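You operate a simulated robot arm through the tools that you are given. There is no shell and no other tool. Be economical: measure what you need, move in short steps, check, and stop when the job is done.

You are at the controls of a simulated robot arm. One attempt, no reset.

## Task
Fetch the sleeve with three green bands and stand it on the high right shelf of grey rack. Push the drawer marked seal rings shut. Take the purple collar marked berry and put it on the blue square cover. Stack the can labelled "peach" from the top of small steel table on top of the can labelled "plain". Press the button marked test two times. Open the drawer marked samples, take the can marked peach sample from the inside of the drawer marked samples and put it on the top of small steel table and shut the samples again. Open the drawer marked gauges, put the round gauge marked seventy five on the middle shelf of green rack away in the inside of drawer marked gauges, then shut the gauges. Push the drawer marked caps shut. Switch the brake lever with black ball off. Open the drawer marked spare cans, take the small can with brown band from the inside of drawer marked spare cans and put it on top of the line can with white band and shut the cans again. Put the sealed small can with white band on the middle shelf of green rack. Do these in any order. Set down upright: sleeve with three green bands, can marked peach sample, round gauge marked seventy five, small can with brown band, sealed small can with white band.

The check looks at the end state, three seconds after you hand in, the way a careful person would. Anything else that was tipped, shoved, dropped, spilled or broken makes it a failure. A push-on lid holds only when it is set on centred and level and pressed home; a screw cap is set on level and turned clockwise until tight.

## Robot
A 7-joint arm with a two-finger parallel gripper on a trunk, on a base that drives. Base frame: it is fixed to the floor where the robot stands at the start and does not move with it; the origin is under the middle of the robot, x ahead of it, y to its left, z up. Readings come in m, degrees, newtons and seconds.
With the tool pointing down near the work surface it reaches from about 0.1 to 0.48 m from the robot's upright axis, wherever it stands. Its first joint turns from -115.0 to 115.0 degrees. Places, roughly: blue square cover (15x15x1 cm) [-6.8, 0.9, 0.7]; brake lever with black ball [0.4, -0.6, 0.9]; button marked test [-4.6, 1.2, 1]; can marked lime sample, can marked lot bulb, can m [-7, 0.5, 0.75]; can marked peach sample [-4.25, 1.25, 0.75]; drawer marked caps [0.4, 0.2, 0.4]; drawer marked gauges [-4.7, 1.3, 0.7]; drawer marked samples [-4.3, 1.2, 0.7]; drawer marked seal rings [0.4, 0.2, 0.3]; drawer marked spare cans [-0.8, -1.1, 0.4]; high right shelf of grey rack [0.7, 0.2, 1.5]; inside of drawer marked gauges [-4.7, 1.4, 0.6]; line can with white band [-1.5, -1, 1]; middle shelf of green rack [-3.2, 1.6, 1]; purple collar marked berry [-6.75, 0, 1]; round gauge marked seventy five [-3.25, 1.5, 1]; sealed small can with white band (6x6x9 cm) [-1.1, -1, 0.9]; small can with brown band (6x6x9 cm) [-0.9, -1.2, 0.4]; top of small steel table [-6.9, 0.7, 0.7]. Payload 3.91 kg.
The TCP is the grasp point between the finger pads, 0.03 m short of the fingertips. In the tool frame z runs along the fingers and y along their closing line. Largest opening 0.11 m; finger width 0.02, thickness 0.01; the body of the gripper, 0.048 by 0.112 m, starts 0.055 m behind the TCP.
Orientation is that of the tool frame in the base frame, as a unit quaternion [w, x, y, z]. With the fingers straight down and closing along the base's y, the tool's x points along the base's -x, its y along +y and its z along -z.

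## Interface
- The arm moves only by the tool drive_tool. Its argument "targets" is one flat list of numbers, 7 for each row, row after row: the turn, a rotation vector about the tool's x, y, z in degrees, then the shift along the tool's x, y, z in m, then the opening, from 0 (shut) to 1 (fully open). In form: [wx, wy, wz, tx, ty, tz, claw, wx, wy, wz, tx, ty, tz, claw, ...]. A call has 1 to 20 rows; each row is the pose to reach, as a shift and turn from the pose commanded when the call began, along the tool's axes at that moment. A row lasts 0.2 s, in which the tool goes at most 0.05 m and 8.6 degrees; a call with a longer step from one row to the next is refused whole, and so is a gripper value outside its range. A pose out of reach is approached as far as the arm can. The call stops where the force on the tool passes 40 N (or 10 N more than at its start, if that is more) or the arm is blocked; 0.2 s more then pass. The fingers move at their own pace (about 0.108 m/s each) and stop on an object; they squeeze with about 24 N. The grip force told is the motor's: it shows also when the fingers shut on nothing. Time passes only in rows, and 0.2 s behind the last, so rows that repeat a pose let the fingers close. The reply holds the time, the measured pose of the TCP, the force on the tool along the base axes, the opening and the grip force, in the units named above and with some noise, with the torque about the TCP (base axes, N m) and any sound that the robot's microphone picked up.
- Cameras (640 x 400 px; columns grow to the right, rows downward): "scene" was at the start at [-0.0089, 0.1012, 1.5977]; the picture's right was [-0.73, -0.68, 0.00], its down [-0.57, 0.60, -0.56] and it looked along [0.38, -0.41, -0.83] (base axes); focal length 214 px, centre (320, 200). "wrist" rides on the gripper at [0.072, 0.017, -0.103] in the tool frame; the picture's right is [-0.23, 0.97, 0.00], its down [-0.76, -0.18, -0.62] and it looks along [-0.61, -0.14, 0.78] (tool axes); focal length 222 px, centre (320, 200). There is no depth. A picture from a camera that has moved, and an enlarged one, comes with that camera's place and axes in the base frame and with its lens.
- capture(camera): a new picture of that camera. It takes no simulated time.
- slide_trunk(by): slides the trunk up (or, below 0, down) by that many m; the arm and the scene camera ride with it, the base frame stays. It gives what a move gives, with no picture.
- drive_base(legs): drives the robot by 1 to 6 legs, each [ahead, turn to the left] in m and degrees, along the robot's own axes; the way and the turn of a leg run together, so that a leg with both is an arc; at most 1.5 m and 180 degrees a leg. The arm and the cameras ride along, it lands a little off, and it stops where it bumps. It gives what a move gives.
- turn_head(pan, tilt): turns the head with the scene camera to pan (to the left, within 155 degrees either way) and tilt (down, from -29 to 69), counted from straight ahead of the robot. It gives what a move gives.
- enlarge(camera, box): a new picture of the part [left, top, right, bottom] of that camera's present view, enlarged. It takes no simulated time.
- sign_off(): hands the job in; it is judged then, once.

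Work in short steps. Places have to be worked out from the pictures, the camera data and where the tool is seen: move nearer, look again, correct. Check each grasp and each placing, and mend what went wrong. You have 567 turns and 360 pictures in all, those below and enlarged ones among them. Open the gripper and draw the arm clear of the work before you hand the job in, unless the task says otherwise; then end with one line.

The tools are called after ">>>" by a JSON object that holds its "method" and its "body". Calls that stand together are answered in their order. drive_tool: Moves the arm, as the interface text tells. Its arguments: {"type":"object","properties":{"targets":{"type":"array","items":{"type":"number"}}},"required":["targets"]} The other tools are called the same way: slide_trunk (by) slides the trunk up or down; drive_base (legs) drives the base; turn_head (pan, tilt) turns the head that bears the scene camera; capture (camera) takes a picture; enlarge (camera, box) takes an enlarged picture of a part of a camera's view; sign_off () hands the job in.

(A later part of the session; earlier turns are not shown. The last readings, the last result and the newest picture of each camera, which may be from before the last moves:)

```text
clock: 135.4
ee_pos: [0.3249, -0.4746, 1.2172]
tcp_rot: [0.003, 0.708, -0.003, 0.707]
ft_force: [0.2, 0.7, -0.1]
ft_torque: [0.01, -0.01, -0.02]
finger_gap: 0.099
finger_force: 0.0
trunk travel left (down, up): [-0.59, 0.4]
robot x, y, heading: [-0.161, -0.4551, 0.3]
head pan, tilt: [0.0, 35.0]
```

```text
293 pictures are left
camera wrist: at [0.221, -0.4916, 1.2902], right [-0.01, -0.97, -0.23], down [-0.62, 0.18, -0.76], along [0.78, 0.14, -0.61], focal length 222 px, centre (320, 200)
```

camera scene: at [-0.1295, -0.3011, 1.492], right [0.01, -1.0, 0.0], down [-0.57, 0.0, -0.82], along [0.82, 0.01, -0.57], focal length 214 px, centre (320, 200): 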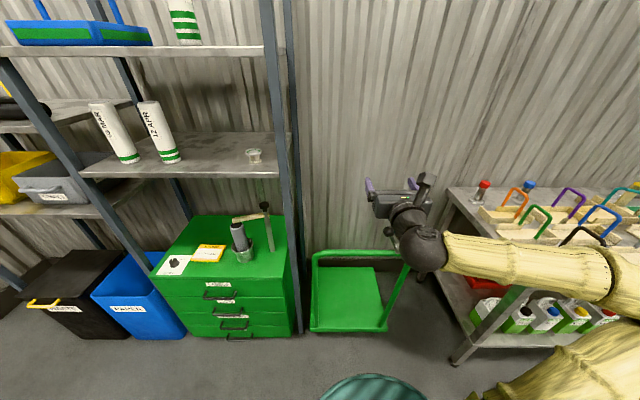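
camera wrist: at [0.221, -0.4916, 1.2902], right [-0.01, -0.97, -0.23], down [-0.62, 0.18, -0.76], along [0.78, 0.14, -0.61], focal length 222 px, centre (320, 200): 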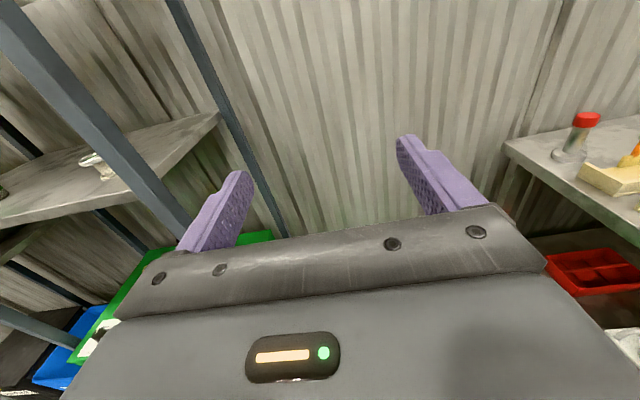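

Close fingers, set x≈0.425 left of the ball, and lower the trunk to z≈0.965.

>>> {"method": "drive_tool", "body": {"targets": [0, 0, 0, 0, -0.01, 0.04, 0, 0, 0, 0, 0, -0.01, 0.07, 0, 0, 0, 0, 0, -0.01, 0.1, 0, 0, 0, 0, 0, -0.01, 0.1, 0]}}

>>> {"method": "slide_trunk", "body": {"by": -0.25}}

>>> {"method": "capture", "body": {"camera": "wrist"}}

>>> {"method": "capture", "body": {"camera": "scene"}}

```text
clock: 136.4
ee_pos: [0.4257, -0.4656, 1.2176]
tcp_rot: [0.002, 0.708, -0.002, 0.706]
ft_force: [0.3, -0.1, -0.8]
ft_torque: [0.0, 0.0, 0.0]
finger_gap: 0.0
finger_force: 24.5
trunk travel left (down, up): [-0.59, 0.4]
robot x, y, heading: [-0.1605, -0.4583, 0.4]
head pan, tilt: [0.0, 35.0]
```

```text
clock: 139.0
ee_pos: [0.4255, -0.467, 0.9677]
tcp_rot: [0.003, 0.708, -0.003, 0.706]
ft_force: [-0.1, -0.1, -0.8]
ft_torque: [0.02, 0.01, -0.03]
finger_gap: 0.0
finger_force: 24.2
trunk travel left (down, up): [-0.34, 0.65]
robot x, y, heading: [-0.1597, -0.4565, 0.5]
head pan, tilt: [0.0, 35.0]
```

```text
292 pictures are left
camera wrist: at [0.322, -0.4827, 1.0405], right [-0.01, -0.97, -0.23], down [-0.62, 0.18, -0.76], along [0.78, 0.14, -0.61], focal length 222 px, centre (320, 200)
```

wrist: 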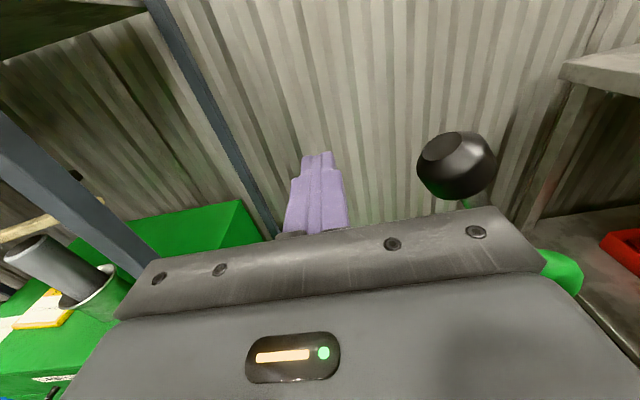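

```text
291 pictures are left
camera scene: at [-0.1295, -0.3012, 1.242], right [0.01, -1.0, 0.0], down [-0.57, 0.0, -0.82], along [0.82, 0.01, -0.57], focal length 214 px, centre (320, 200)
```

scene: 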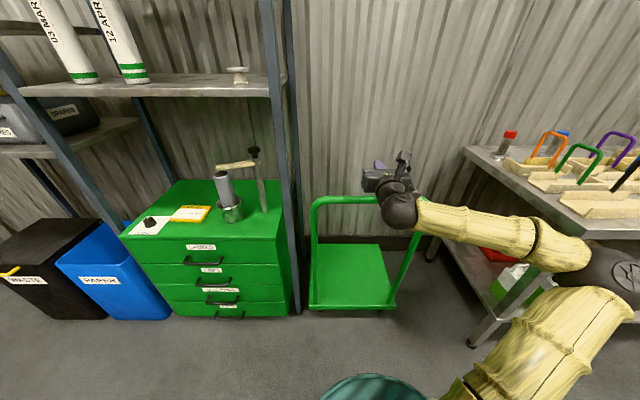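

Ball is at (0.43, −0.54, 0.96), right beside the fingers. Push right in small steps.

>>> {"method": "drive_tool", "body": {"targets": [0, 0, 0, 0, 0.03, 0, 0, 0, 0, 0, 0, 0.045, 0, 0, 0, 0, 0, 0, 0.06, 0, 0, 0, 0, 0, 0, 0.075, 0, 0, 0, 0, 0, 0, 0.09, 0, 0, 0, 0, 0, 0, 0.105, 0, 0, 0, 0, 0, 0, 0.12, 0, 0, 0, 0, 0, 0, 0.135, 0, 0]}}

>>> {"method": "capture", "body": {"camera": "wrist"}}

```text
clock: 140.8
ee_pos: [0.423, -0.6023, 0.9674]
tcp_rot: [0.002, 0.708, -0.002, 0.706]
ft_force: [0.8, -0.4, 0.0]
ft_torque: [0.0, 0.01, 0.01]
finger_gap: 0.0
finger_force: 23.8
trunk travel left (down, up): [-0.34, 0.65]
robot x, y, heading: [-0.1574, -0.453, 0.3]
head pan, tilt: [0.0, 35.0]
```

```text
290 pictures are left
camera wrist: at [0.3209, -0.6178, 1.0406], right [-0.01, -0.97, -0.23], down [-0.62, 0.18, -0.76], along [0.78, 0.14, -0.61], focal length 222 px, centre (320, 200)
```

wrist: 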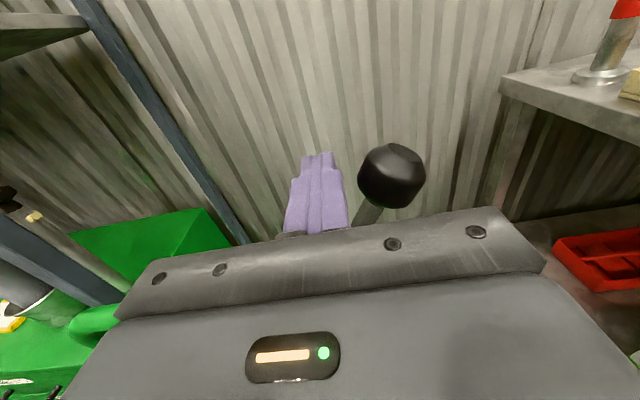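

The lever flipped to the right side (ball y≈−0.64). I push slightly more to be sure it's at its stop.

>>> {"method": "drive_tool", "body": {"targets": [0, 0, 0, 0, 0.01, 0, 0, 0, 0, 0, 0, 0.018, 0, 0, 0, 0, 0, 0, 0.024, 0, 0, 0, 0, 0, 0, 0.03, 0, 0]}}

>>> {"method": "drive_tool", "body": {"targets": [0, 0, 0, 0, -0.03, 0, 0, 0, 0, 0, 0.03, -0.06, 0, 0, 0, 0, 0, 0.07, -0.06, 0, 0]}}

>>> {"method": "capture", "body": {"camera": "wrist"}}

```text
clock: 141.6
ee_pos: [0.4231, -0.6112, 0.9676]
tcp_rot: [-0.007, 0.708, 0.011, 0.706]
ft_force: [-2.5, 12.5, -1.5]
ft_torque: [0.09, 0.03, -0.01]
finger_gap: 0.0001
finger_force: 24.5
trunk travel left (down, up): [-0.34, 0.65]
robot x, y, heading: [-0.1608, -0.453, 0.5]
head pan, tilt: [0.0, 35.0]
stopped in row 4: the force on the tool passed its limit (the readings are from after the stop); the commanded pose is now the measured one
```

```text
clock: 142.4
ee_pos: [0.4223, -0.5544, 1.0366]
tcp_rot: [-0.004, 0.708, 0.007, 0.706]
ft_force: [0.1, 0.0, 0.0]
ft_torque: [-0.01, -0.02, 0.0]
finger_gap: 0.0
finger_force: 24.2
trunk travel left (down, up): [-0.34, 0.65]
robot x, y, heading: [-0.1589, -0.455, 0.5]
head pan, tilt: [0.0, 35.0]
```

```text
289 pictures are left
camera wrist: at [0.3199, -0.5737, 1.1097], right [0.02, -0.97, -0.22], down [-0.63, 0.16, -0.76], along [0.78, 0.15, -0.61], focal length 222 px, centre (320, 200)
```

wrist: 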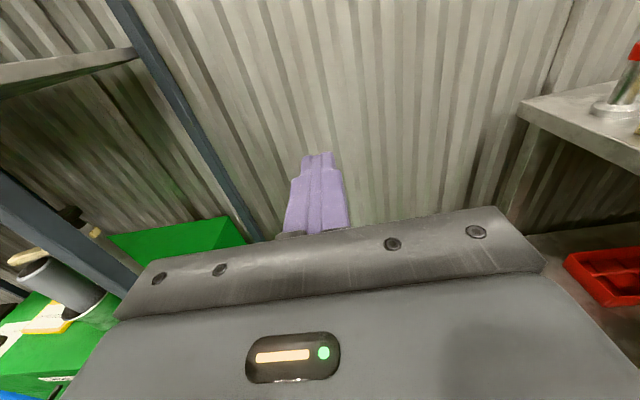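

Lever is against its stop. Back away and look at the spare-cans bench.

>>> {"method": "drive_base", "body": {"legs": [[-0.3, 0]]}}

>>> {"method": "turn_head", "body": {"pan": -110, "tilt": 35}}

>>> {"method": "capture", "body": {"camera": "scene"}}

```text
clock: 144.5
ee_pos: [0.1243, -0.5576, 1.0364]
tcp_rot: [-0.005, 0.708, 0.007, 0.706]
ft_force: [0.2, 0.5, -0.4]
ft_torque: [-0.01, 0.01, -0.01]
finger_gap: 0.0
finger_force: 24.1
trunk travel left (down, up): [-0.34, 0.65]
robot x, y, heading: [-0.46, -0.4574, 0.6]
head pan, tilt: [0.0, 35.0]
```

```text
clock: 146.3
ee_pos: [0.125, -0.5575, 1.0377]
tcp_rot: [-0.005, 0.708, 0.007, 0.706]
ft_force: [-0.4, -0.2, -0.2]
ft_torque: [-0.01, -0.03, -0.01]
finger_gap: 0.0
finger_force: 24.3
trunk travel left (down, up): [-0.34, 0.65]
robot x, y, heading: [-0.4575, -0.4585, 0.4]
head pan, tilt: [-110.0, 35.0]
```

```text
288 pictures are left
camera scene: at [-0.5454, -0.3879, 1.242], right [-0.94, 0.33, 0.0], down [0.19, 0.54, -0.82], along [-0.27, -0.77, -0.57], focal length 214 px, centre (320, 200)
```

scene: 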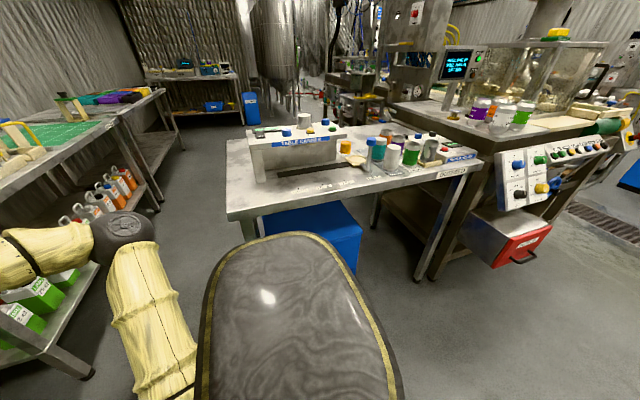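

Bench spans x −0.44…−1.56, front edge y≈−1.0. Raise the trunk then turn to face it.

>>> {"method": "slide_trunk", "body": {"by": 0.4}}

>>> {"method": "drive_base", "body": {"legs": [[0, -90]]}}

>>> {"method": "turn_head", "body": {"pan": 0, "tilt": 40}}

>>> {"method": "capture", "body": {"camera": "scene"}}

```text
clock: 150.2
ee_pos: [0.1248, -0.5589, 1.436]
tcp_rot: [-0.004, 0.708, 0.007, 0.706]
ft_force: [0.4, -0.7, 0.7]
ft_torque: [-0.01, -0.04, -0.01]
finger_gap: 0.0
finger_force: 23.7
trunk travel left (down, up): [-0.74, 0.25]
robot x, y, heading: [-0.4578, -0.4571, 0.6]
head pan, tilt: [-110.0, 35.0]
```

```text
clock: 154.4
ee_pos: [-0.5601, -1.0371, 1.4375]
tcp_rot: [0.497, 0.504, -0.497, 0.502]
ft_force: [-0.7, -0.2, -0.8]
ft_torque: [0.02, -0.02, -0.03]
finger_gap: 0.0001
finger_force: 24.0
trunk travel left (down, up): [-0.74, 0.25]
robot x, y, heading: [-0.4578, -0.4559, -89.9]
head pan, tilt: [-110.0, 35.0]
```

```text
clock: 156.3
ee_pos: [-0.5606, -1.0376, 1.4367]
tcp_rot: [0.497, 0.504, -0.497, 0.502]
ft_force: [0.7, 0.3, -0.3]
ft_torque: [0.01, -0.02, 0.03]
finger_gap: 0.0
finger_force: 23.9
trunk travel left (down, up): [-0.74, 0.25]
robot x, y, heading: [-0.4576, -0.4574, -89.7]
head pan, tilt: [0.0, 40.0]
```

```text
287 pictures are left
camera scene: at [-0.3019, -0.4821, 1.6345], right [-1.0, 0.0, 0.0], down [0.0, 0.64, -0.77], along [0.0, -0.77, -0.64], focal length 214 px, centre (320, 200)
```

scene: 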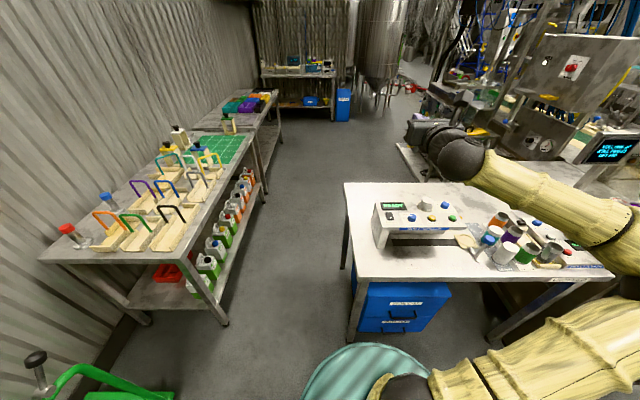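

>>> {"method": "enlarge", "body": {"camera": "scene", "box": [340, 170, 640, 350]}}

>>> {"method": "enlarge", "body": {"camera": "scene", "box": [440, 195, 600, 285]}}

```text
2.13 times, centred on (490, 260) of scene
camera zoom: at [-0.3019, -0.4821, 1.6345], right [-1.0, 0.0, 0.0], down [0.0, 0.64, -0.77], along [0.0, -0.77, -0.64], focal length 458 px, centre (-43, 72)
```

zoom: 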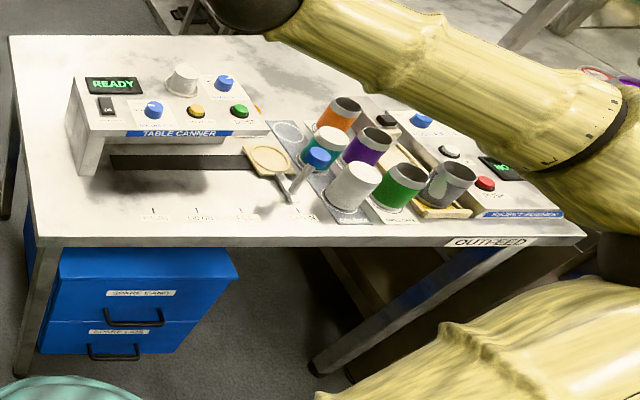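

```text
4.00 times, centred on (520, 240) of scene
camera zoom: at [-0.3019, -0.4821, 1.6345], right [-1.0, 0.0, 0.0], down [0.0, 0.64, -0.77], along [0.0, -0.77, -0.64], focal length 858 px, centre (-480, 40)
```

zoom: 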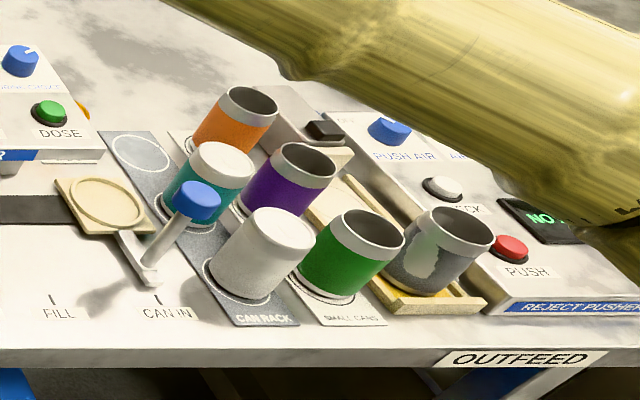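

White sealed can stands on the can rack front. Reposition the robot to x≈−1.0 facing the bench.

>>> {"method": "drive_base", "body": {"legs": [[0, -90], [0.5, 0], [0, 90]]}}

>>> {"method": "turn_head", "body": {"pan": -25, "tilt": 35}}

>>> {"method": "capture", "body": {"camera": "scene"}}

>>> {"method": "capture", "body": {"camera": "wrist"}}

```text
clock: 166.9
ee_pos: [-1.0527, -1.0422, 1.4363]
tcp_rot: [0.494, 0.507, -0.494, 0.504]
ft_force: [-0.2, 0.6, -0.3]
ft_torque: [0.03, -0.04, 0.01]
finger_gap: 0.0
finger_force: 24.6
trunk travel left (down, up): [-0.74, 0.25]
robot x, y, heading: [-0.9518, -0.4599, -89.2]
head pan, tilt: [0.0, 40.0]
```

```text
clock: 167.8
ee_pos: [-1.0519, -1.0427, 1.4365]
tcp_rot: [0.494, 0.507, -0.494, 0.505]
ft_force: [0.2, 0.6, -0.1]
ft_torque: [-0.01, -0.01, -0.02]
finger_gap: 0.0002
finger_force: 24.1
trunk travel left (down, up): [-0.74, 0.25]
robot x, y, heading: [-0.9545, -0.4578, -89.0]
head pan, tilt: [-25.0, 35.0]
```

```text
284 pictures are left
camera scene: at [-0.8362, -0.4782, 1.642], right [-0.91, 0.41, 0.0], down [0.23, 0.52, -0.82], along [-0.33, -0.75, -0.57], focal length 214 px, centre (320, 200)
```

scene: 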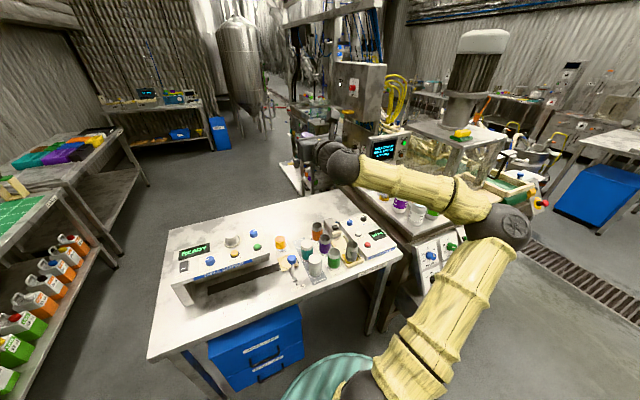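

```text
283 pictures are left
camera wrist: at [-1.0709, -0.9401, 1.5097], right [-0.97, -0.02, -0.22], down [0.16, 0.63, -0.76], along [0.16, -0.78, -0.61], focal length 222 px, centre (320, 200)
```

wrist: 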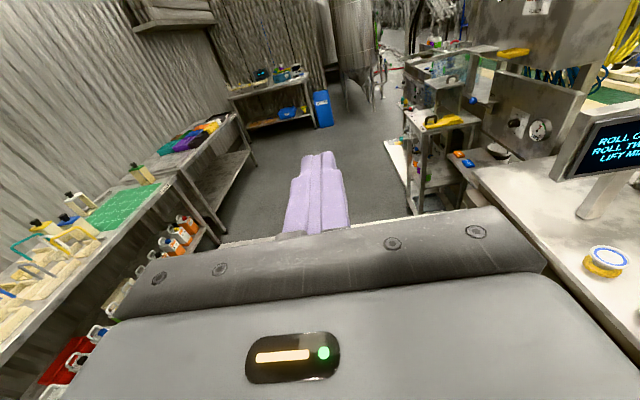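

>>> {"method": "enlarge", "body": {"camera": "scene", "box": [240, 180, 460, 320]}}

>>> {"method": "turn_head", "body": {"pan": -70, "tilt": 40}}

>>> {"method": "capture", "body": {"camera": "scene"}}

```text
2.86 times, centred on (350, 250) of scene
camera zoom: at [-0.8362, -0.4782, 1.642], right [-0.91, 0.41, 0.0], down [0.23, 0.52, -0.82], along [-0.33, -0.75, -0.57], focal length 613 px, centre (234, 57)
```

zoom: 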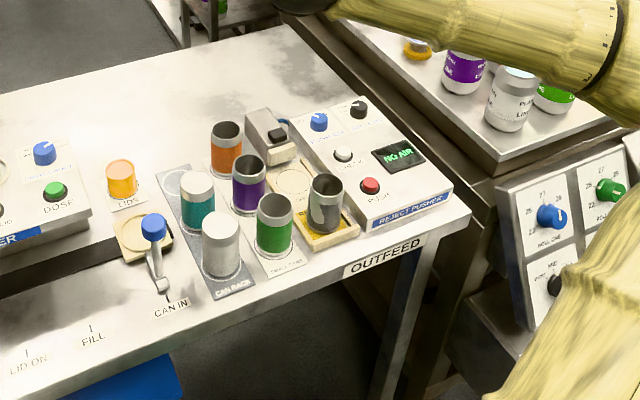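

```text
clock: 168.9
ee_pos: [-1.0512, -1.0426, 1.4362]
tcp_rot: [0.493, 0.508, -0.493, 0.506]
ft_force: [0.7, 0.5, 0.4]
ft_torque: [0.02, -0.03, 0.02]
finger_gap: 0.0
finger_force: 24.4
trunk travel left (down, up): [-0.74, 0.25]
robot x, y, heading: [-0.9529, -0.4631, -89.2]
head pan, tilt: [-70.0, 40.0]
```

```text
281 pictures are left
camera scene: at [-0.8796, -0.4281, 1.6345], right [-0.36, 0.93, 0.0], down [0.6, 0.23, -0.77], along [-0.72, -0.27, -0.64], focal length 214 px, centre (320, 200)
```

scene: 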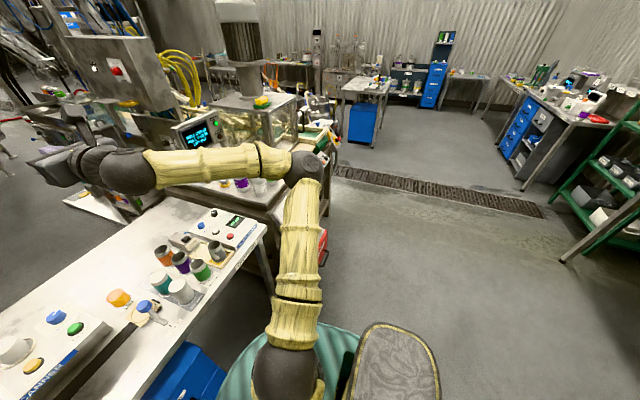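

The line can (white) is on the machine table. First the spare-cans drawer: its front is at about y≈−1.02, handle (−0.75, −0.975, 0.42). Reposition to x≈−0.65, y≈−0.25.

>>> {"method": "drive_base", "body": {"legs": [[-0.2, 0], [0, 90], [0.3, 0], [0, -90.5]]}}

>>> {"method": "turn_head", "body": {"pan": 0, "tilt": 45}}

>>> {"method": "slide_trunk", "body": {"by": -0.4}}

>>> {"method": "capture", "body": {"camera": "scene"}}

```text
clock: 179.8
ee_pos: [-0.7743, -0.8407, 1.4372]
tcp_rot: [0.503, 0.498, -0.503, 0.496]
ft_force: [0.9, 0.2, 0.0]
ft_torque: [-0.03, -0.04, -0.04]
finger_gap: 0.0002
finger_force: 24.0
trunk travel left (down, up): [-0.74, 0.25]
robot x, y, heading: [-0.6576, -0.2609, -91.2]
head pan, tilt: [-70.0, 40.0]
```

```text
clock: 181.2
ee_pos: [-0.7756, -0.8397, 1.4374]
tcp_rot: [0.503, 0.498, -0.503, 0.496]
ft_force: [0.9, -0.2, -0.2]
ft_torque: [-0.01, 0.02, 0.03]
finger_gap: 0.0002
finger_force: 23.9
trunk travel left (down, up): [-0.74, 0.25]
robot x, y, heading: [-0.6592, -0.2613, -91.2]
head pan, tilt: [0.0, 45.0]
```

```text
clock: 185.0
ee_pos: [-0.7756, -0.8391, 1.0385]
tcp_rot: [0.503, 0.498, -0.503, 0.496]
ft_force: [0.7, 0.1, 0.0]
ft_torque: [0.0, -0.01, -0.02]
finger_gap: 0.0
finger_force: 24.4
trunk travel left (down, up): [-0.34, 0.65]
robot x, y, heading: [-0.6548, -0.2641, -91.0]
head pan, tilt: [0.0, 45.0]
```

```text
280 pictures are left
camera scene: at [-0.5037, -0.2855, 1.2272], right [-1.0, 0.02, 0.0], down [0.01, 0.71, -0.71], along [-0.01, -0.71, -0.71], focal length 214 px, centre (320, 200)
```

scene: 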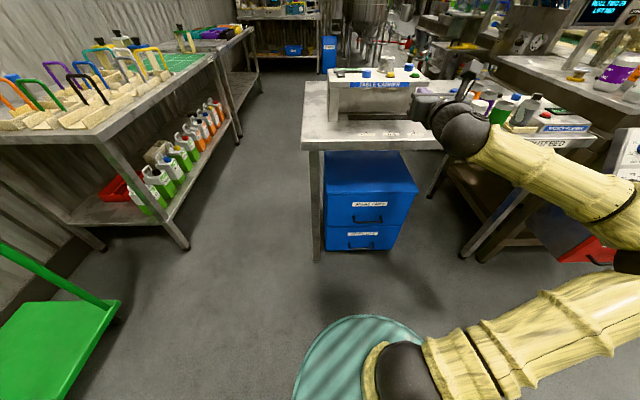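

>>> {"method": "enlarge", "body": {"camera": "scene", "box": [300, 140, 440, 260]}}

```text
3.33 times, centred on (370, 200) of scene
camera zoom: at [-0.5037, -0.2855, 1.2272], right [-1.0, 0.02, 0.0], down [0.01, 0.71, -0.71], along [-0.01, -0.71, -0.71], focal length 715 px, centre (153, 200)
```

zoom: 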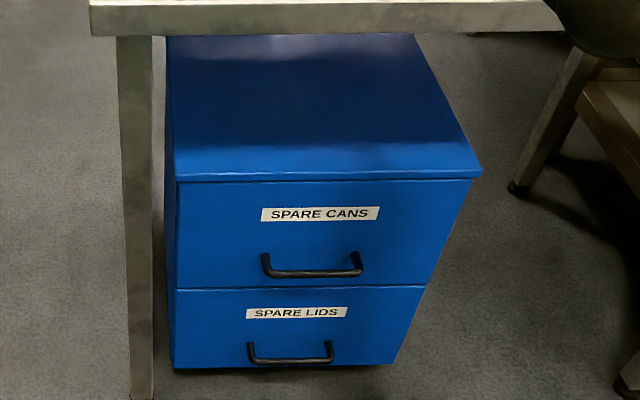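

Handle bar is at about (−0.763, −0.99, 0.355). Lower the trunk fully, roll the tool 90° so it closes vertically, and go down in front of the handle.

>>> {"method": "slide_trunk", "body": {"by": -0.33}}

>>> {"method": "drive_tool", "body": {"targets": [0, 0, -8.5, -0.03, 0, 0, 0.3, 0, 0, -17, -0.06, 0, 0, 0.5, 0, 0, -25.5, -0.09, 0, 0, 0.6, 0, 0, -34, -0.12, 0, 0, 0.6, 0, 0, -42.5, -0.15, 0, 0, 0.6, 0, 0, -51, -0.18, 0, 0, 0.6, 0, 0, -59.5, -0.21, 0, 0, 0.6, 0, 0, -68, -0.24, 0, 0, 0.6, 0, 0, -76.5, -0.27, 0, 0, 0.6, 0, 0, -85, -0.3, 0, 0, 0.6, 0, 0, -90, -0.33, 0, 0, 0.6, 0, 0, -90, -0.35, 0, 0, 0.6]}}

>>> {"method": "capture", "body": {"camera": "scene"}}

>>> {"method": "capture", "body": {"camera": "wrist"}}

```text
clock: 188.3
ee_pos: [-0.7747, -0.8393, 0.7078]
tcp_rot: [0.503, 0.498, -0.503, 0.495]
ft_force: [-1.7, -0.1, -0.3]
ft_torque: [0.01, -0.02, 0.02]
finger_gap: 0.0
finger_force: 23.5
trunk travel left (down, up): [-0.01, 0.98]
robot x, y, heading: [-0.6584, -0.2582, -91.2]
head pan, tilt: [0.0, 45.0]
```

```text
clock: 190.9
ee_pos: [-0.7767, -0.8391, 0.3585]
tcp_rot: [0.707, 0.708, -0.003, -0.006]
ft_force: [-0.2, -0.4, 0.8]
ft_torque: [0.03, -0.01, -0.03]
finger_gap: 0.0659
finger_force: 0.0
trunk travel left (down, up): [-0.01, 0.98]
robot x, y, heading: [-0.6584, -0.2604, -91.2]
head pan, tilt: [0.0, 45.0]
```

```text
278 pictures are left
camera scene: at [-0.5037, -0.2855, 0.8972], right [-1.0, 0.02, 0.0], down [0.01, 0.71, -0.71], along [-0.01, -0.71, -0.71], focal length 214 px, centre (320, 200)
```

scene: 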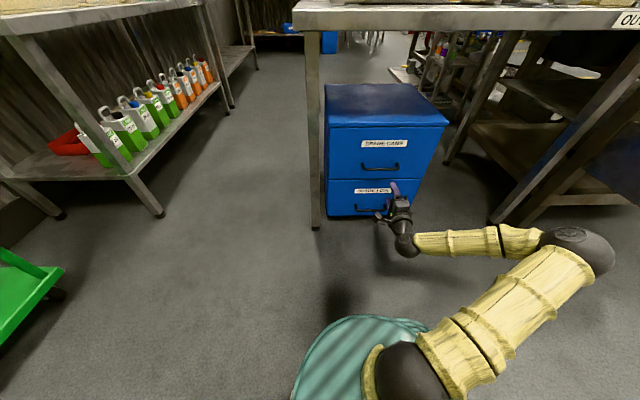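

```text
277 pictures are left
camera wrist: at [-0.7027, -0.7373, 0.3744], right [-0.22, 0.0, 0.97], down [-0.76, 0.63, -0.17], along [-0.62, -0.78, -0.14], focal length 222 px, centre (320, 200)
```

wrist: 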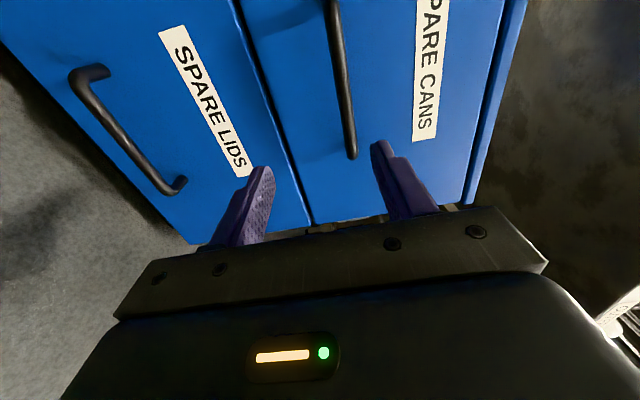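

From the wrist view the handle bar is at z≈0.385, centre x≈−0.77. Raise 2.7 cm and advance.

>>> {"method": "drive_tool", "body": {"targets": [0, 0, 0, 0, 0.027, 0, 0.6, 0, 0, 0, 0, 0.027, 0.04, 0.6, 0, 0, 0, 0, 0.027, 0.08, 0.6]}}

>>> {"method": "capture", "body": {"camera": "wrist"}}

```text
clock: 191.7
ee_pos: [-0.7765, -0.919, 0.3836]
tcp_rot: [0.706, 0.708, -0.002, -0.005]
ft_force: [0.2, -0.8, 0.4]
ft_torque: [0.03, 0.01, 0.01]
finger_gap: 0.066
finger_force: 0.1
trunk travel left (down, up): [-0.01, 0.98]
robot x, y, heading: [-0.6568, -0.2624, -90.8]
head pan, tilt: [0.0, 45.0]
```

```text
276 pictures are left
camera wrist: at [-0.7037, -0.8169, 0.4013], right [-0.22, 0.0, 0.97], down [-0.76, 0.63, -0.17], along [-0.62, -0.78, -0.14], focal length 222 px, centre (320, 200)
```

wrist: 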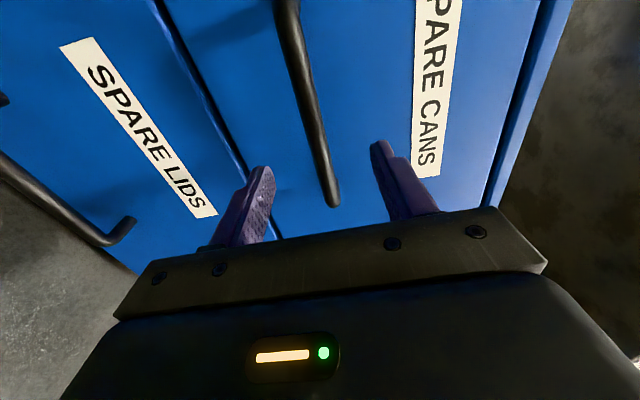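

Handle is centred between the fingers. Advance and close.

>>> {"method": "drive_tool", "body": {"targets": [0, 0, 0, 0, 0, 0.03, 0.6, 0, 0, 0, 0, 0, 0.055, 0.6, 0, 0, 0, 0, 0, 0.055, 0.3, 0, 0, 0, 0, 0, 0.055, 0, 0, 0, 0, 0, 0, 0.055, 0]}}

>>> {"method": "capture", "body": {"camera": "wrist"}}

```text
clock: 192.9
ee_pos: [-0.7774, -0.9739, 0.3847]
tcp_rot: [0.707, 0.708, -0.003, -0.005]
ft_force: [-1.6, -0.1, 3.5]
ft_torque: [0.05, -0.19, 0.33]
finger_gap: 0.0135
finger_force: 45.5
trunk travel left (down, up): [-0.01, 0.98]
robot x, y, heading: [-0.6576, -0.2608, -91.1]
head pan, tilt: [0.0, 45.0]
```

```text
275 pictures are left
camera wrist: at [-0.7042, -0.8723, 0.4012], right [-0.22, 0.0, 0.97], down [-0.76, 0.63, -0.17], along [-0.62, -0.78, -0.14], focal length 222 px, centre (320, 200)
```

wrist: 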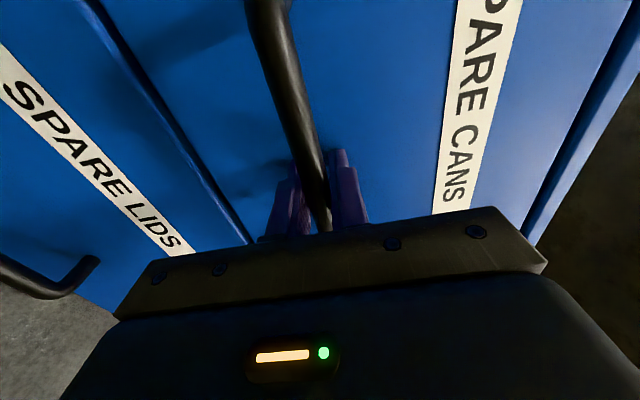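

Bar gripped. Pull the drawer by backing up 0.28 m.

>>> {"method": "drive_base", "body": {"legs": [[-0.15, 0]]}}

>>> {"method": "drive_base", "body": {"legs": [[-0.13, 0]]}}

>>> {"method": "turn_head", "body": {"pan": 0, "tilt": 50}}

>>> {"method": "capture", "body": {"camera": "scene"}}

```text
clock: 194.3
ee_pos: [-0.7776, -0.8249, 0.3839]
tcp_rot: [0.708, 0.707, -0.005, -0.007]
ft_force: [-36.2, 1.5, 7.9]
ft_torque: [0.04, -0.42, 0.2]
finger_gap: 0.0138
finger_force: 44.8
trunk travel left (down, up): [-0.01, 0.98]
robot x, y, heading: [-0.6594, -0.1156, -91.4]
head pan, tilt: [0.0, 45.0]
```

```text
clock: 195.5
ee_pos: [-0.7778, -0.694, 0.3841]
tcp_rot: [0.707, 0.707, -0.007, -0.009]
ft_force: [-26.5, 1.7, 4.1]
ft_torque: [0.08, -0.16, 0.22]
finger_gap: 0.0135
finger_force: 45.2
trunk travel left (down, up): [-0.01, 0.98]
robot x, y, heading: [-0.6547, 0.0169, -91.2]
head pan, tilt: [0.0, 45.0]
```

```text
clock: 196.2
ee_pos: [-0.7778, -0.6947, 0.3845]
tcp_rot: [0.707, 0.707, -0.007, -0.01]
ft_force: [-2.4, 0.5, 1.2]
ft_torque: [0.01, -0.3, 0.51]
finger_gap: 0.0137
finger_force: 44.9
trunk travel left (down, up): [-0.01, 0.98]
robot x, y, heading: [-0.6546, 0.021, -91.3]
head pan, tilt: [0.0, 50.0]
```

```text
274 pictures are left
camera scene: at [-0.4985, -0.0014, 0.8903], right [-1.0, 0.02, 0.0], down [0.02, 0.77, -0.64], along [-0.01, -0.64, -0.77], focal length 214 px, centre (320, 200)
```

scene: 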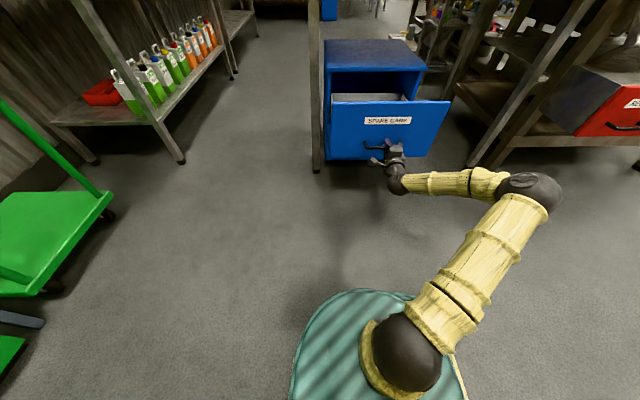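

Drawer is open 0.28 m. Release, back off, and raise the trunk to look inside.

>>> {"method": "drive_tool", "body": {"targets": [0, 0, 0, 0, 0, 0, 0.3, 0, 0, 0, 0, 0, 0, 0.6, 0, 0, 0, 0, 0, -0.03, 0.6, 0, 0, 0, 0, 0, -0.07, 0.6, 0, 0, 0, 0, 0, -0.1, 0.6]}}

>>> {"method": "slide_trunk", "body": {"by": 0.4}}

>>> {"method": "capture", "body": {"camera": "scene"}}

>>> {"method": "enlarge", "body": {"camera": "scene", "box": [300, 80, 460, 200]}}

```text
clock: 197.4
ee_pos: [-0.7747, -0.5946, 0.3853]
tcp_rot: [0.706, 0.708, -0.007, -0.01]
ft_force: [0.7, -1.0, 0.4]
ft_torque: [-0.02, -0.01, -0.02]
finger_gap: 0.0661
finger_force: 0.2
trunk travel left (down, up): [-0.01, 0.98]
robot x, y, heading: [-0.6501, 0.019, -91.1]
head pan, tilt: [0.0, 50.0]
```

```text
clock: 201.2
ee_pos: [-0.7763, -0.5961, 0.7844]
tcp_rot: [0.706, 0.708, -0.007, -0.011]
ft_force: [-0.4, -0.7, 0.2]
ft_torque: [-0.02, -0.01, -0.01]
finger_gap: 0.066
finger_force: 0.0
trunk travel left (down, up): [-0.41, 0.58]
robot x, y, heading: [-0.6523, 0.0209, -91.3]
head pan, tilt: [0.0, 50.0]
```

```text
273 pictures are left
camera scene: at [-0.4985, -0.0016, 1.2902], right [-1.0, 0.02, 0.0], down [0.02, 0.77, -0.64], along [-0.01, -0.64, -0.77], focal length 214 px, centre (320, 200)
```

scene: 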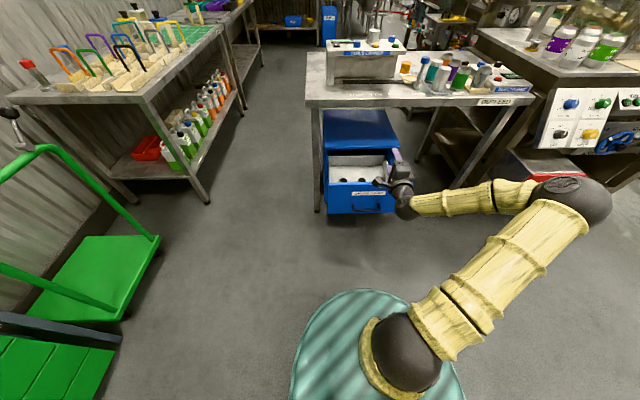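

```text
3.33 times, centred on (380, 140) of scene
camera zoom: at [-0.4985, -0.0016, 1.2902], right [-1.0, 0.02, 0.0], down [0.02, 0.77, -0.64], along [-0.01, -0.64, -0.77], focal length 715 px, centre (120, 400)
```

zoom: 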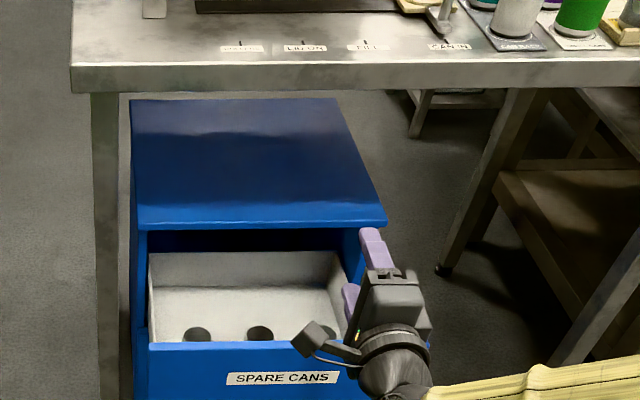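

Three cans stand near the drawer front. Turn the tool to point down over the drawer and look with the wrist camera.

>>> {"method": "drive_tool", "body": {"targets": [8.5, 0, 0, 0, 0, 0.01, 0.6, 17, 0, 0, 0, 0, 0.02, 0.6, 25.5, 0, 0, 0, 0, 0.03, 0.6, 34, 0, 0, 0, 0, 0.04, 0.6, 42.5, 0, 0, 0, 0, 0.05, 0.6, 51, 0, 0, 0, 0, 0.06, 0.6, 59.5, 0, 0, 0, 0, 0.08, 0.6, 68, 0, 0, 0, 0, 0.1, 0.6, 76.5, 0, 0, 0, 0, 0.12, 0.6, 85, 0, 0, 0, 0, 0.14, 0.7, 90, 0, 0, 0, 0, 0.15, 0.8]}}

>>> {"method": "capture", "body": {"camera": "wrist"}}

>>> {"method": "capture", "body": {"camera": "scene"}}

```text
clock: 203.6
ee_pos: [-0.77, -0.7191, 0.7777]
tcp_rot: [-0.001, 1.0, -0.013, -0.002]
ft_force: [-0.6, 0.3, -1.0]
ft_torque: [0.03, -0.05, 0.04]
finger_gap: 0.0881
finger_force: 0.0
out of reach, approached as far as the arm can: row 11
trunk travel left (down, up): [-0.41, 0.58]
robot x, y, heading: [-0.6521, 0.0216, -90.8]
head pan, tilt: [0.0, 50.0]
```

```text
271 pictures are left
camera wrist: at [-0.6977, -0.7387, 0.8804], right [-0.25, -0.97, 0.0], down [-0.75, 0.2, 0.63], along [-0.61, 0.16, -0.78], focal length 222 px, centre (320, 200)
```

wrist: 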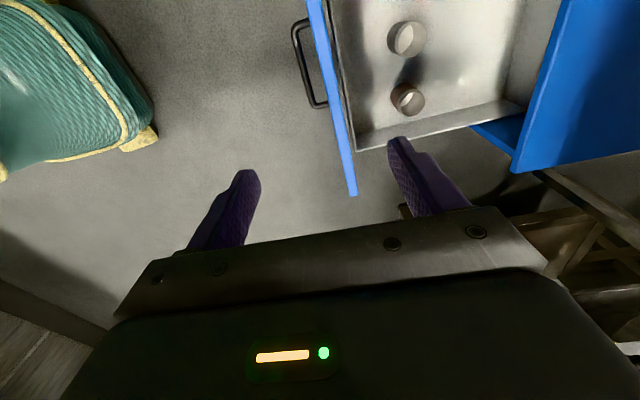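

```text
270 pictures are left
camera scene: at [-0.5003, -0.0041, 1.2903], right [-1.0, 0.02, 0.0], down [0.02, 0.77, -0.64], along [-0.01, -0.64, -0.77], focal length 214 px, centre (320, 200)
```

scene: 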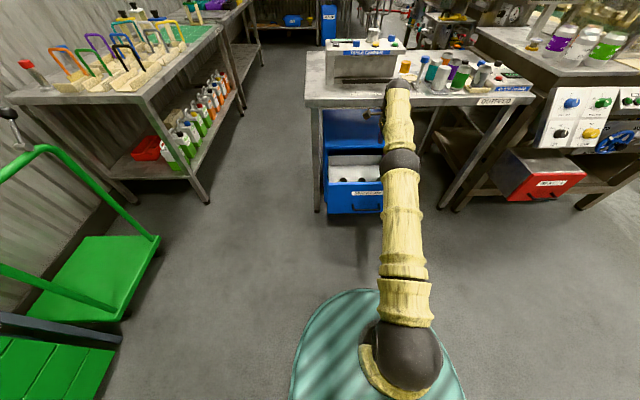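

>>> {"method": "drive_tool", "body": {"targets": [0, 0, 0, 0, -0.04, 0, 0.8, 0, 0, 0, 0, -0.08, 0, 0.8, 0, 0, 0, 0, -0.12, 0, 0.8, 0, 0, 0, 0, -0.16, 0, 0.8]}}

>>> {"method": "drive_base", "body": {"legs": [[0.2, 0]]}}

>>> {"method": "turn_head", "body": {"pan": -15, "tilt": 60}}

>>> {"method": "capture", "body": {"camera": "scene"}}

>>> {"method": "capture", "body": {"camera": "wrist"}}

```text
clock: 204.6
ee_pos: [-0.764, -0.5582, 0.7812]
tcp_rot: [0.0, 1.0, -0.012, -0.003]
ft_force: [-0.4, 0.4, -0.8]
ft_torque: [0.01, 0.02, -0.02]
finger_gap: 0.0883
finger_force: 0.0
trunk travel left (down, up): [-0.41, 0.58]
robot x, y, heading: [-0.6497, 0.0192, -91.1]
head pan, tilt: [0.0, 50.0]
```

```text
clock: 206.2
ee_pos: [-0.7686, -0.7565, 0.7812]
tcp_rot: [0.0, 1.0, -0.014, -0.003]
ft_force: [0.8, 0.7, -0.5]
ft_torque: [0.0, -0.01, 0.0]
finger_gap: 0.0879
finger_force: 0.1
trunk travel left (down, up): [-0.41, 0.58]
robot x, y, heading: [-0.6533, -0.1819, -91.3]
head pan, tilt: [0.0, 50.0]
```

```text
clock: 207.0
ee_pos: [-0.7687, -0.7567, 0.7812]
tcp_rot: [0.0, 1.0, -0.014, -0.003]
ft_force: [-0.5, -0.1, -0.1]
ft_torque: [0.03, 0.01, -0.01]
finger_gap: 0.0877
finger_force: 0.1
trunk travel left (down, up): [-0.41, 0.58]
robot x, y, heading: [-0.6556, -0.1816, -91.1]
head pan, tilt: [-15.0, 60.0]
```

```text
269 pictures are left
camera scene: at [-0.5196, -0.188, 1.2777], right [-0.96, 0.28, 0.0], down [0.24, 0.83, -0.5], along [-0.14, -0.48, -0.87], focal length 214 px, centre (320, 200)
```

scene: 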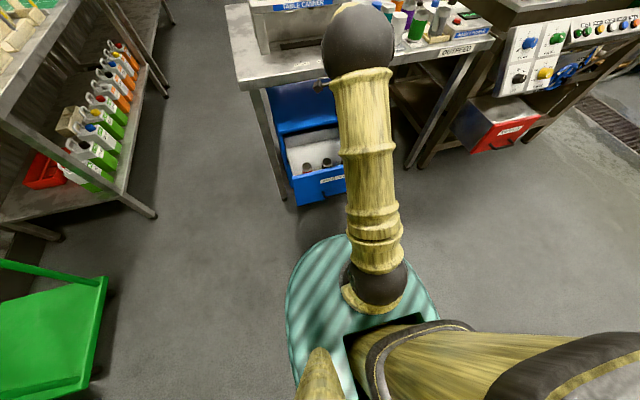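

```text
268 pictures are left
camera wrist: at [-0.6964, -0.7766, 0.8839], right [-0.25, -0.97, 0.0], down [-0.75, 0.2, 0.63], along [-0.61, 0.16, -0.78], focal length 222 px, centre (320, 200)
```

wrist: 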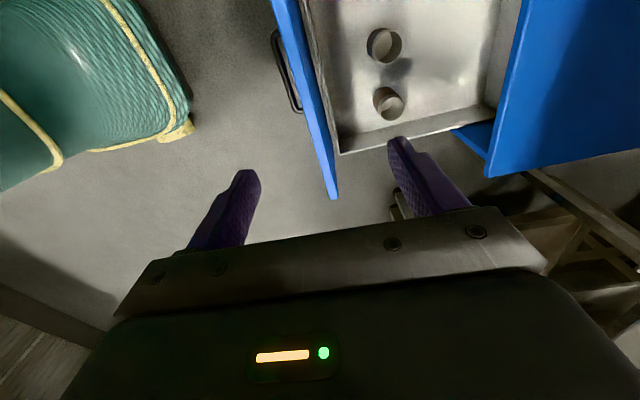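

>>> {"method": "enlarge", "body": {"camera": "scene", "box": [260, 120, 360, 220]}}

>>> {"method": "enlarge", "body": {"camera": "wrist", "box": [260, 0, 540, 180]}}

```text
4.00 times, centred on (310, 170) of scene
camera zoom: at [-0.5196, -0.188, 1.2777], right [-0.96, 0.28, 0.0], down [0.24, 0.83, -0.5], along [-0.14, -0.48, -0.87], focal length 858 px, centre (360, 320)
```

zoom: 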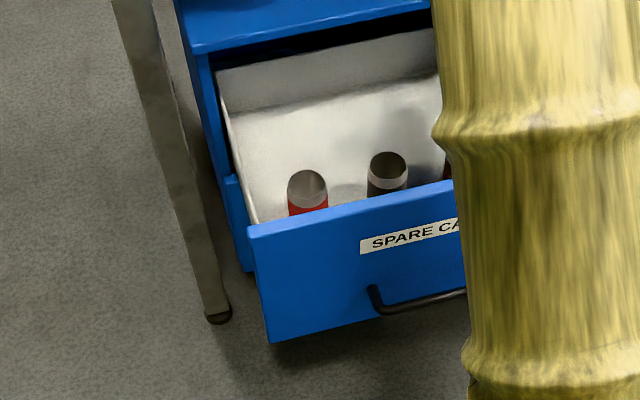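

```text
2.22 times, centred on (400, 90) of wrist
camera zoom: at [-0.6964, -0.7766, 0.8839], right [-0.25, -0.97, 0.0], down [-0.75, 0.2, 0.63], along [-0.61, 0.16, -0.78], focal length 494 px, centre (142, 444)
```

zoom: 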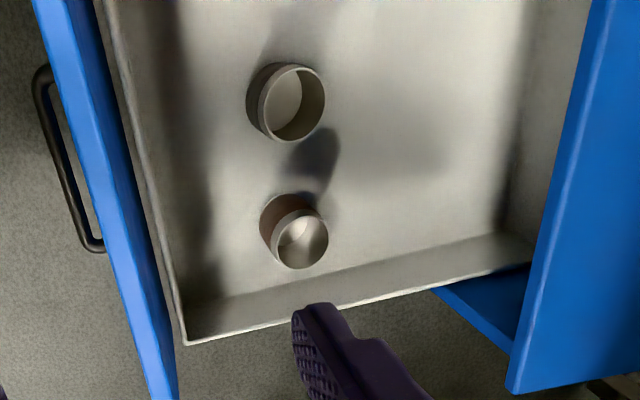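

The brown can is the one at the −x end: about (−0.868, −0.882), top z≈0.41. Lower the trunk a bit and move over it.

>>> {"method": "slide_trunk", "body": {"by": -0.2}}

>>> {"method": "drive_tool", "body": {"targets": [0, 0, 0, -0.03, 0.035, 0, 0.8, 0, 0, 0, -0.06, 0.07, 0, 0.8, 0, 0, 0, -0.08, 0.1, 0, 0.8, 0, 0, 0, -0.099, 0.125, 0, 0.8]}}

>>> {"method": "capture", "body": {"camera": "wrist"}}

>>> {"method": "capture", "body": {"camera": "scene"}}

```text
clock: 209.2
ee_pos: [-0.7689, -0.7559, 0.5802]
tcp_rot: [-0.001, 1.0, -0.014, -0.003]
ft_force: [-1.3, -0.3, -0.1]
ft_torque: [-0.04, 0.01, 0.0]
finger_gap: 0.0882
finger_force: 0.0
trunk travel left (down, up): [-0.21, 0.78]
robot x, y, heading: [-0.6555, -0.1822, -91.3]
head pan, tilt: [-15.0, 60.0]
```

```text
clock: 210.2
ee_pos: [-0.8727, -0.8787, 0.5814]
tcp_rot: [-0.001, 1.0, -0.014, -0.002]
ft_force: [1.6, -0.2, 0.4]
ft_torque: [0.01, -0.03, -0.02]
finger_gap: 0.088
finger_force: 0.1
trunk travel left (down, up): [-0.21, 0.78]
robot x, y, heading: [-0.6589, -0.1811, -91.4]
head pan, tilt: [-15.0, 60.0]
```

```text
265 pictures are left
camera wrist: at [-0.8003, -0.8988, 0.6846], right [-0.25, -0.97, 0.0], down [-0.75, 0.2, 0.63], along [-0.61, 0.16, -0.78], focal length 222 px, centre (320, 200)
```

wrist: 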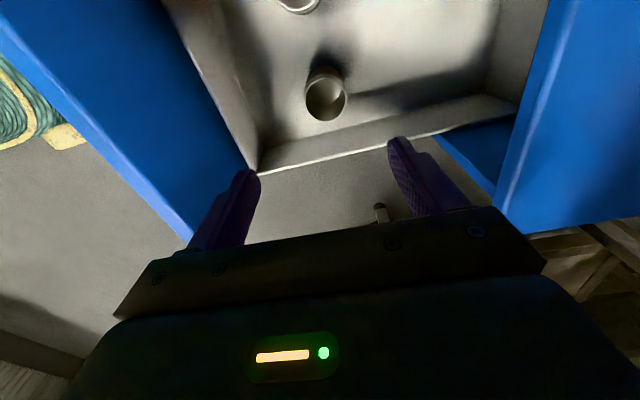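

```text
264 pictures are left
camera scene: at [-0.5194, -0.1876, 1.0777], right [-0.96, 0.28, 0.0], down [0.24, 0.83, -0.5], along [-0.14, -0.48, -0.87], focal length 214 px, centre (320, 200)
```

scene: 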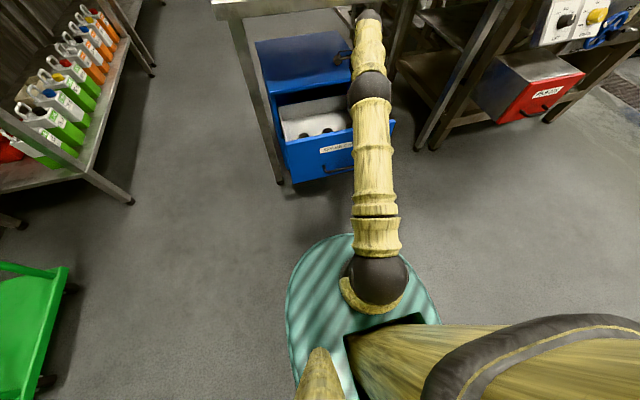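

Can rim is right beneath the tool: (−0.871, −0.888). Adjust slightly and descend to z≈0.378.

>>> {"method": "drive_tool", "body": {"targets": [0, 0, 0, 0.002, 0.009, 0, 0.8, 0, 0, 0, 0.002, 0.009, 0.04, 0.8, 0, 0, 0, 0.002, 0.009, 0.08, 0.8, 0, 0, 0, 0.002, 0.009, 0.11, 0.8]}}

>>> {"method": "capture", "body": {"camera": "wrist"}}

```text
clock: 211.2
ee_pos: [-0.871, -0.889, 0.4693]
tcp_rot: [0.0, 1.0, -0.013, -0.002]
ft_force: [-0.3, -0.6, -0.4]
ft_torque: [0.01, -0.01, 0.02]
finger_gap: 0.0881
finger_force: 0.1
trunk travel left (down, up): [-0.21, 0.78]
robot x, y, heading: [-0.6579, -0.1785, -91.2]
head pan, tilt: [-15.0, 60.0]
```

```text
263 pictures are left
camera wrist: at [-0.7977, -0.9079, 0.5736], right [-0.25, -0.97, 0.0], down [-0.75, 0.2, 0.63], along [-0.61, 0.16, -0.78], focal length 222 px, centre (320, 200)
```

wrist: 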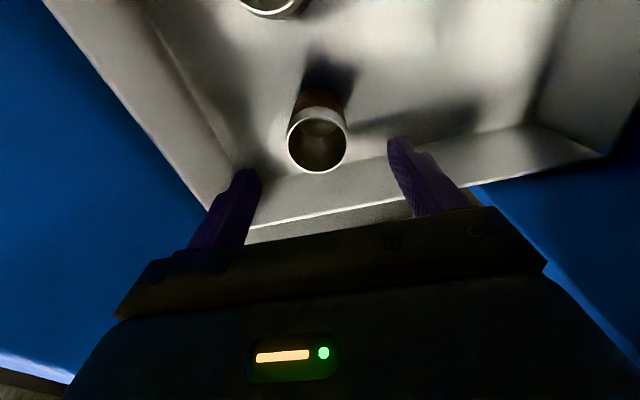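

>>> {"method": "drive_tool", "body": {"targets": [0, 0, 0, 0.002, 0, 0.03, 0.8, 0, 0, 0, 0.002, 0, 0.06, 0.8, 0, 0, 0, 0.002, 0, 0.085, 0.8, 0, 0, 0, 0.002, 0, 0.085, 0.5, 0, 0, 0, 0.002, 0, 0.085, 0.3, 0, 0, 0, 0.002, 0, 0.085, 0.2]}}

>>> {"method": "capture", "body": {"camera": "wrist"}}

```text
clock: 212.6
ee_pos: [-0.868, -0.8889, 0.3859]
tcp_rot: [0.0, 1.0, -0.015, -0.002]
ft_force: [-0.2, -0.8, 0.9]
ft_torque: [-0.03, -0.01, 0.0]
finger_gap: 0.0517
finger_force: 23.9
trunk travel left (down, up): [-0.21, 0.78]
robot x, y, heading: [-0.6573, -0.1792, -91.3]
head pan, tilt: [-15.0, 60.0]
```

```text
262 pictures are left
camera wrist: at [-0.7957, -0.9083, 0.4893], right [-0.25, -0.97, 0.0], down [-0.75, 0.2, 0.63], along [-0.61, 0.16, -0.78], focal length 222 px, centre (320, 200)
```

wrist: 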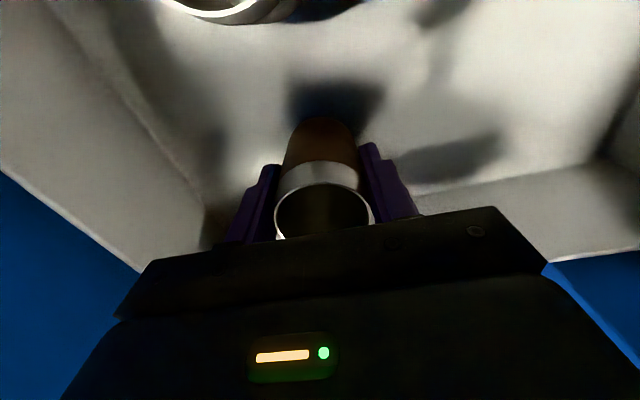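

Can gripped (52 mm). Lift and check.

>>> {"method": "slide_trunk", "body": {"by": 0.12}}

>>> {"method": "drive_tool", "body": {"targets": [0, 0, 0, 0, -0.04, 0, 0.2, 0, 0, 0, 0, -0.08, -0.02, 0.2, 0, 0, 0, 0, -0.12, -0.05, 0.2, 0, 0, 0, 0, -0.16, -0.08, 0.2]}}

>>> {"method": "capture", "body": {"camera": "wrist"}}

>>> {"method": "capture", "body": {"camera": "scene"}}

```text
clock: 214.1
ee_pos: [-0.8675, -0.8895, 0.5062]
tcp_rot: [0.0, 1.0, -0.014, -0.003]
ft_force: [0.3, 0.1, 0.1]
ft_torque: [0.01, -0.01, 0.0]
finger_gap: 0.0512
finger_force: 24.2
trunk travel left (down, up): [-0.33, 0.66]
robot x, y, heading: [-0.6552, -0.1835, -91.4]
head pan, tilt: [-15.0, 60.0]
```

```text
clock: 215.1
ee_pos: [-0.8598, -0.7345, 0.5896]
tcp_rot: [0.006, 1.0, -0.012, -0.003]
ft_force: [2.4, -27.6, 3.4]
ft_torque: [-1.29, -0.08, 0.19]
finger_gap: 0.0535
finger_force: 24.1
trunk travel left (down, up): [-0.33, 0.66]
robot x, y, heading: [-0.6576, -0.1801, -91.1]
head pan, tilt: [-15.0, 60.0]
```

```text
261 pictures are left
camera wrist: at [-0.7889, -0.7516, 0.6919], right [-0.25, -0.97, 0.01], down [-0.75, 0.2, 0.63], along [-0.61, 0.15, -0.78], focal length 222 px, centre (320, 200)
```

wrist: 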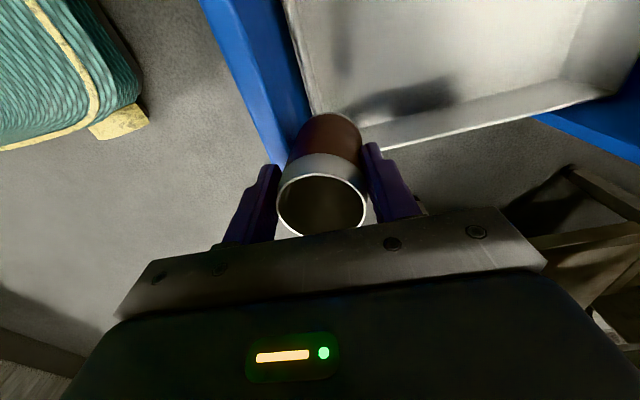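

```text
260 pictures are left
camera scene: at [-0.5194, -0.1902, 1.1976], right [-0.96, 0.28, 0.0], down [0.24, 0.83, -0.5], along [-0.14, -0.48, -0.87], focal length 214 px, centre (320, 200)
```

scene: 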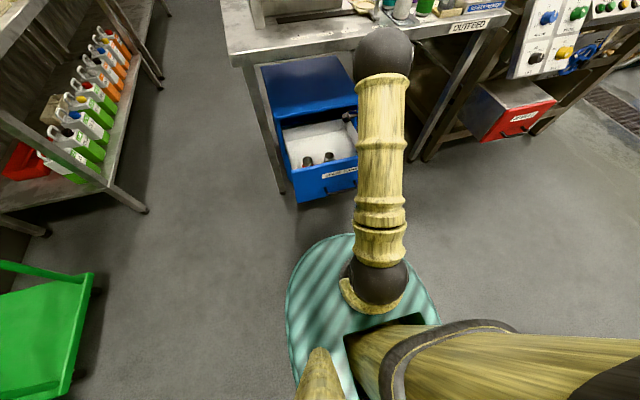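

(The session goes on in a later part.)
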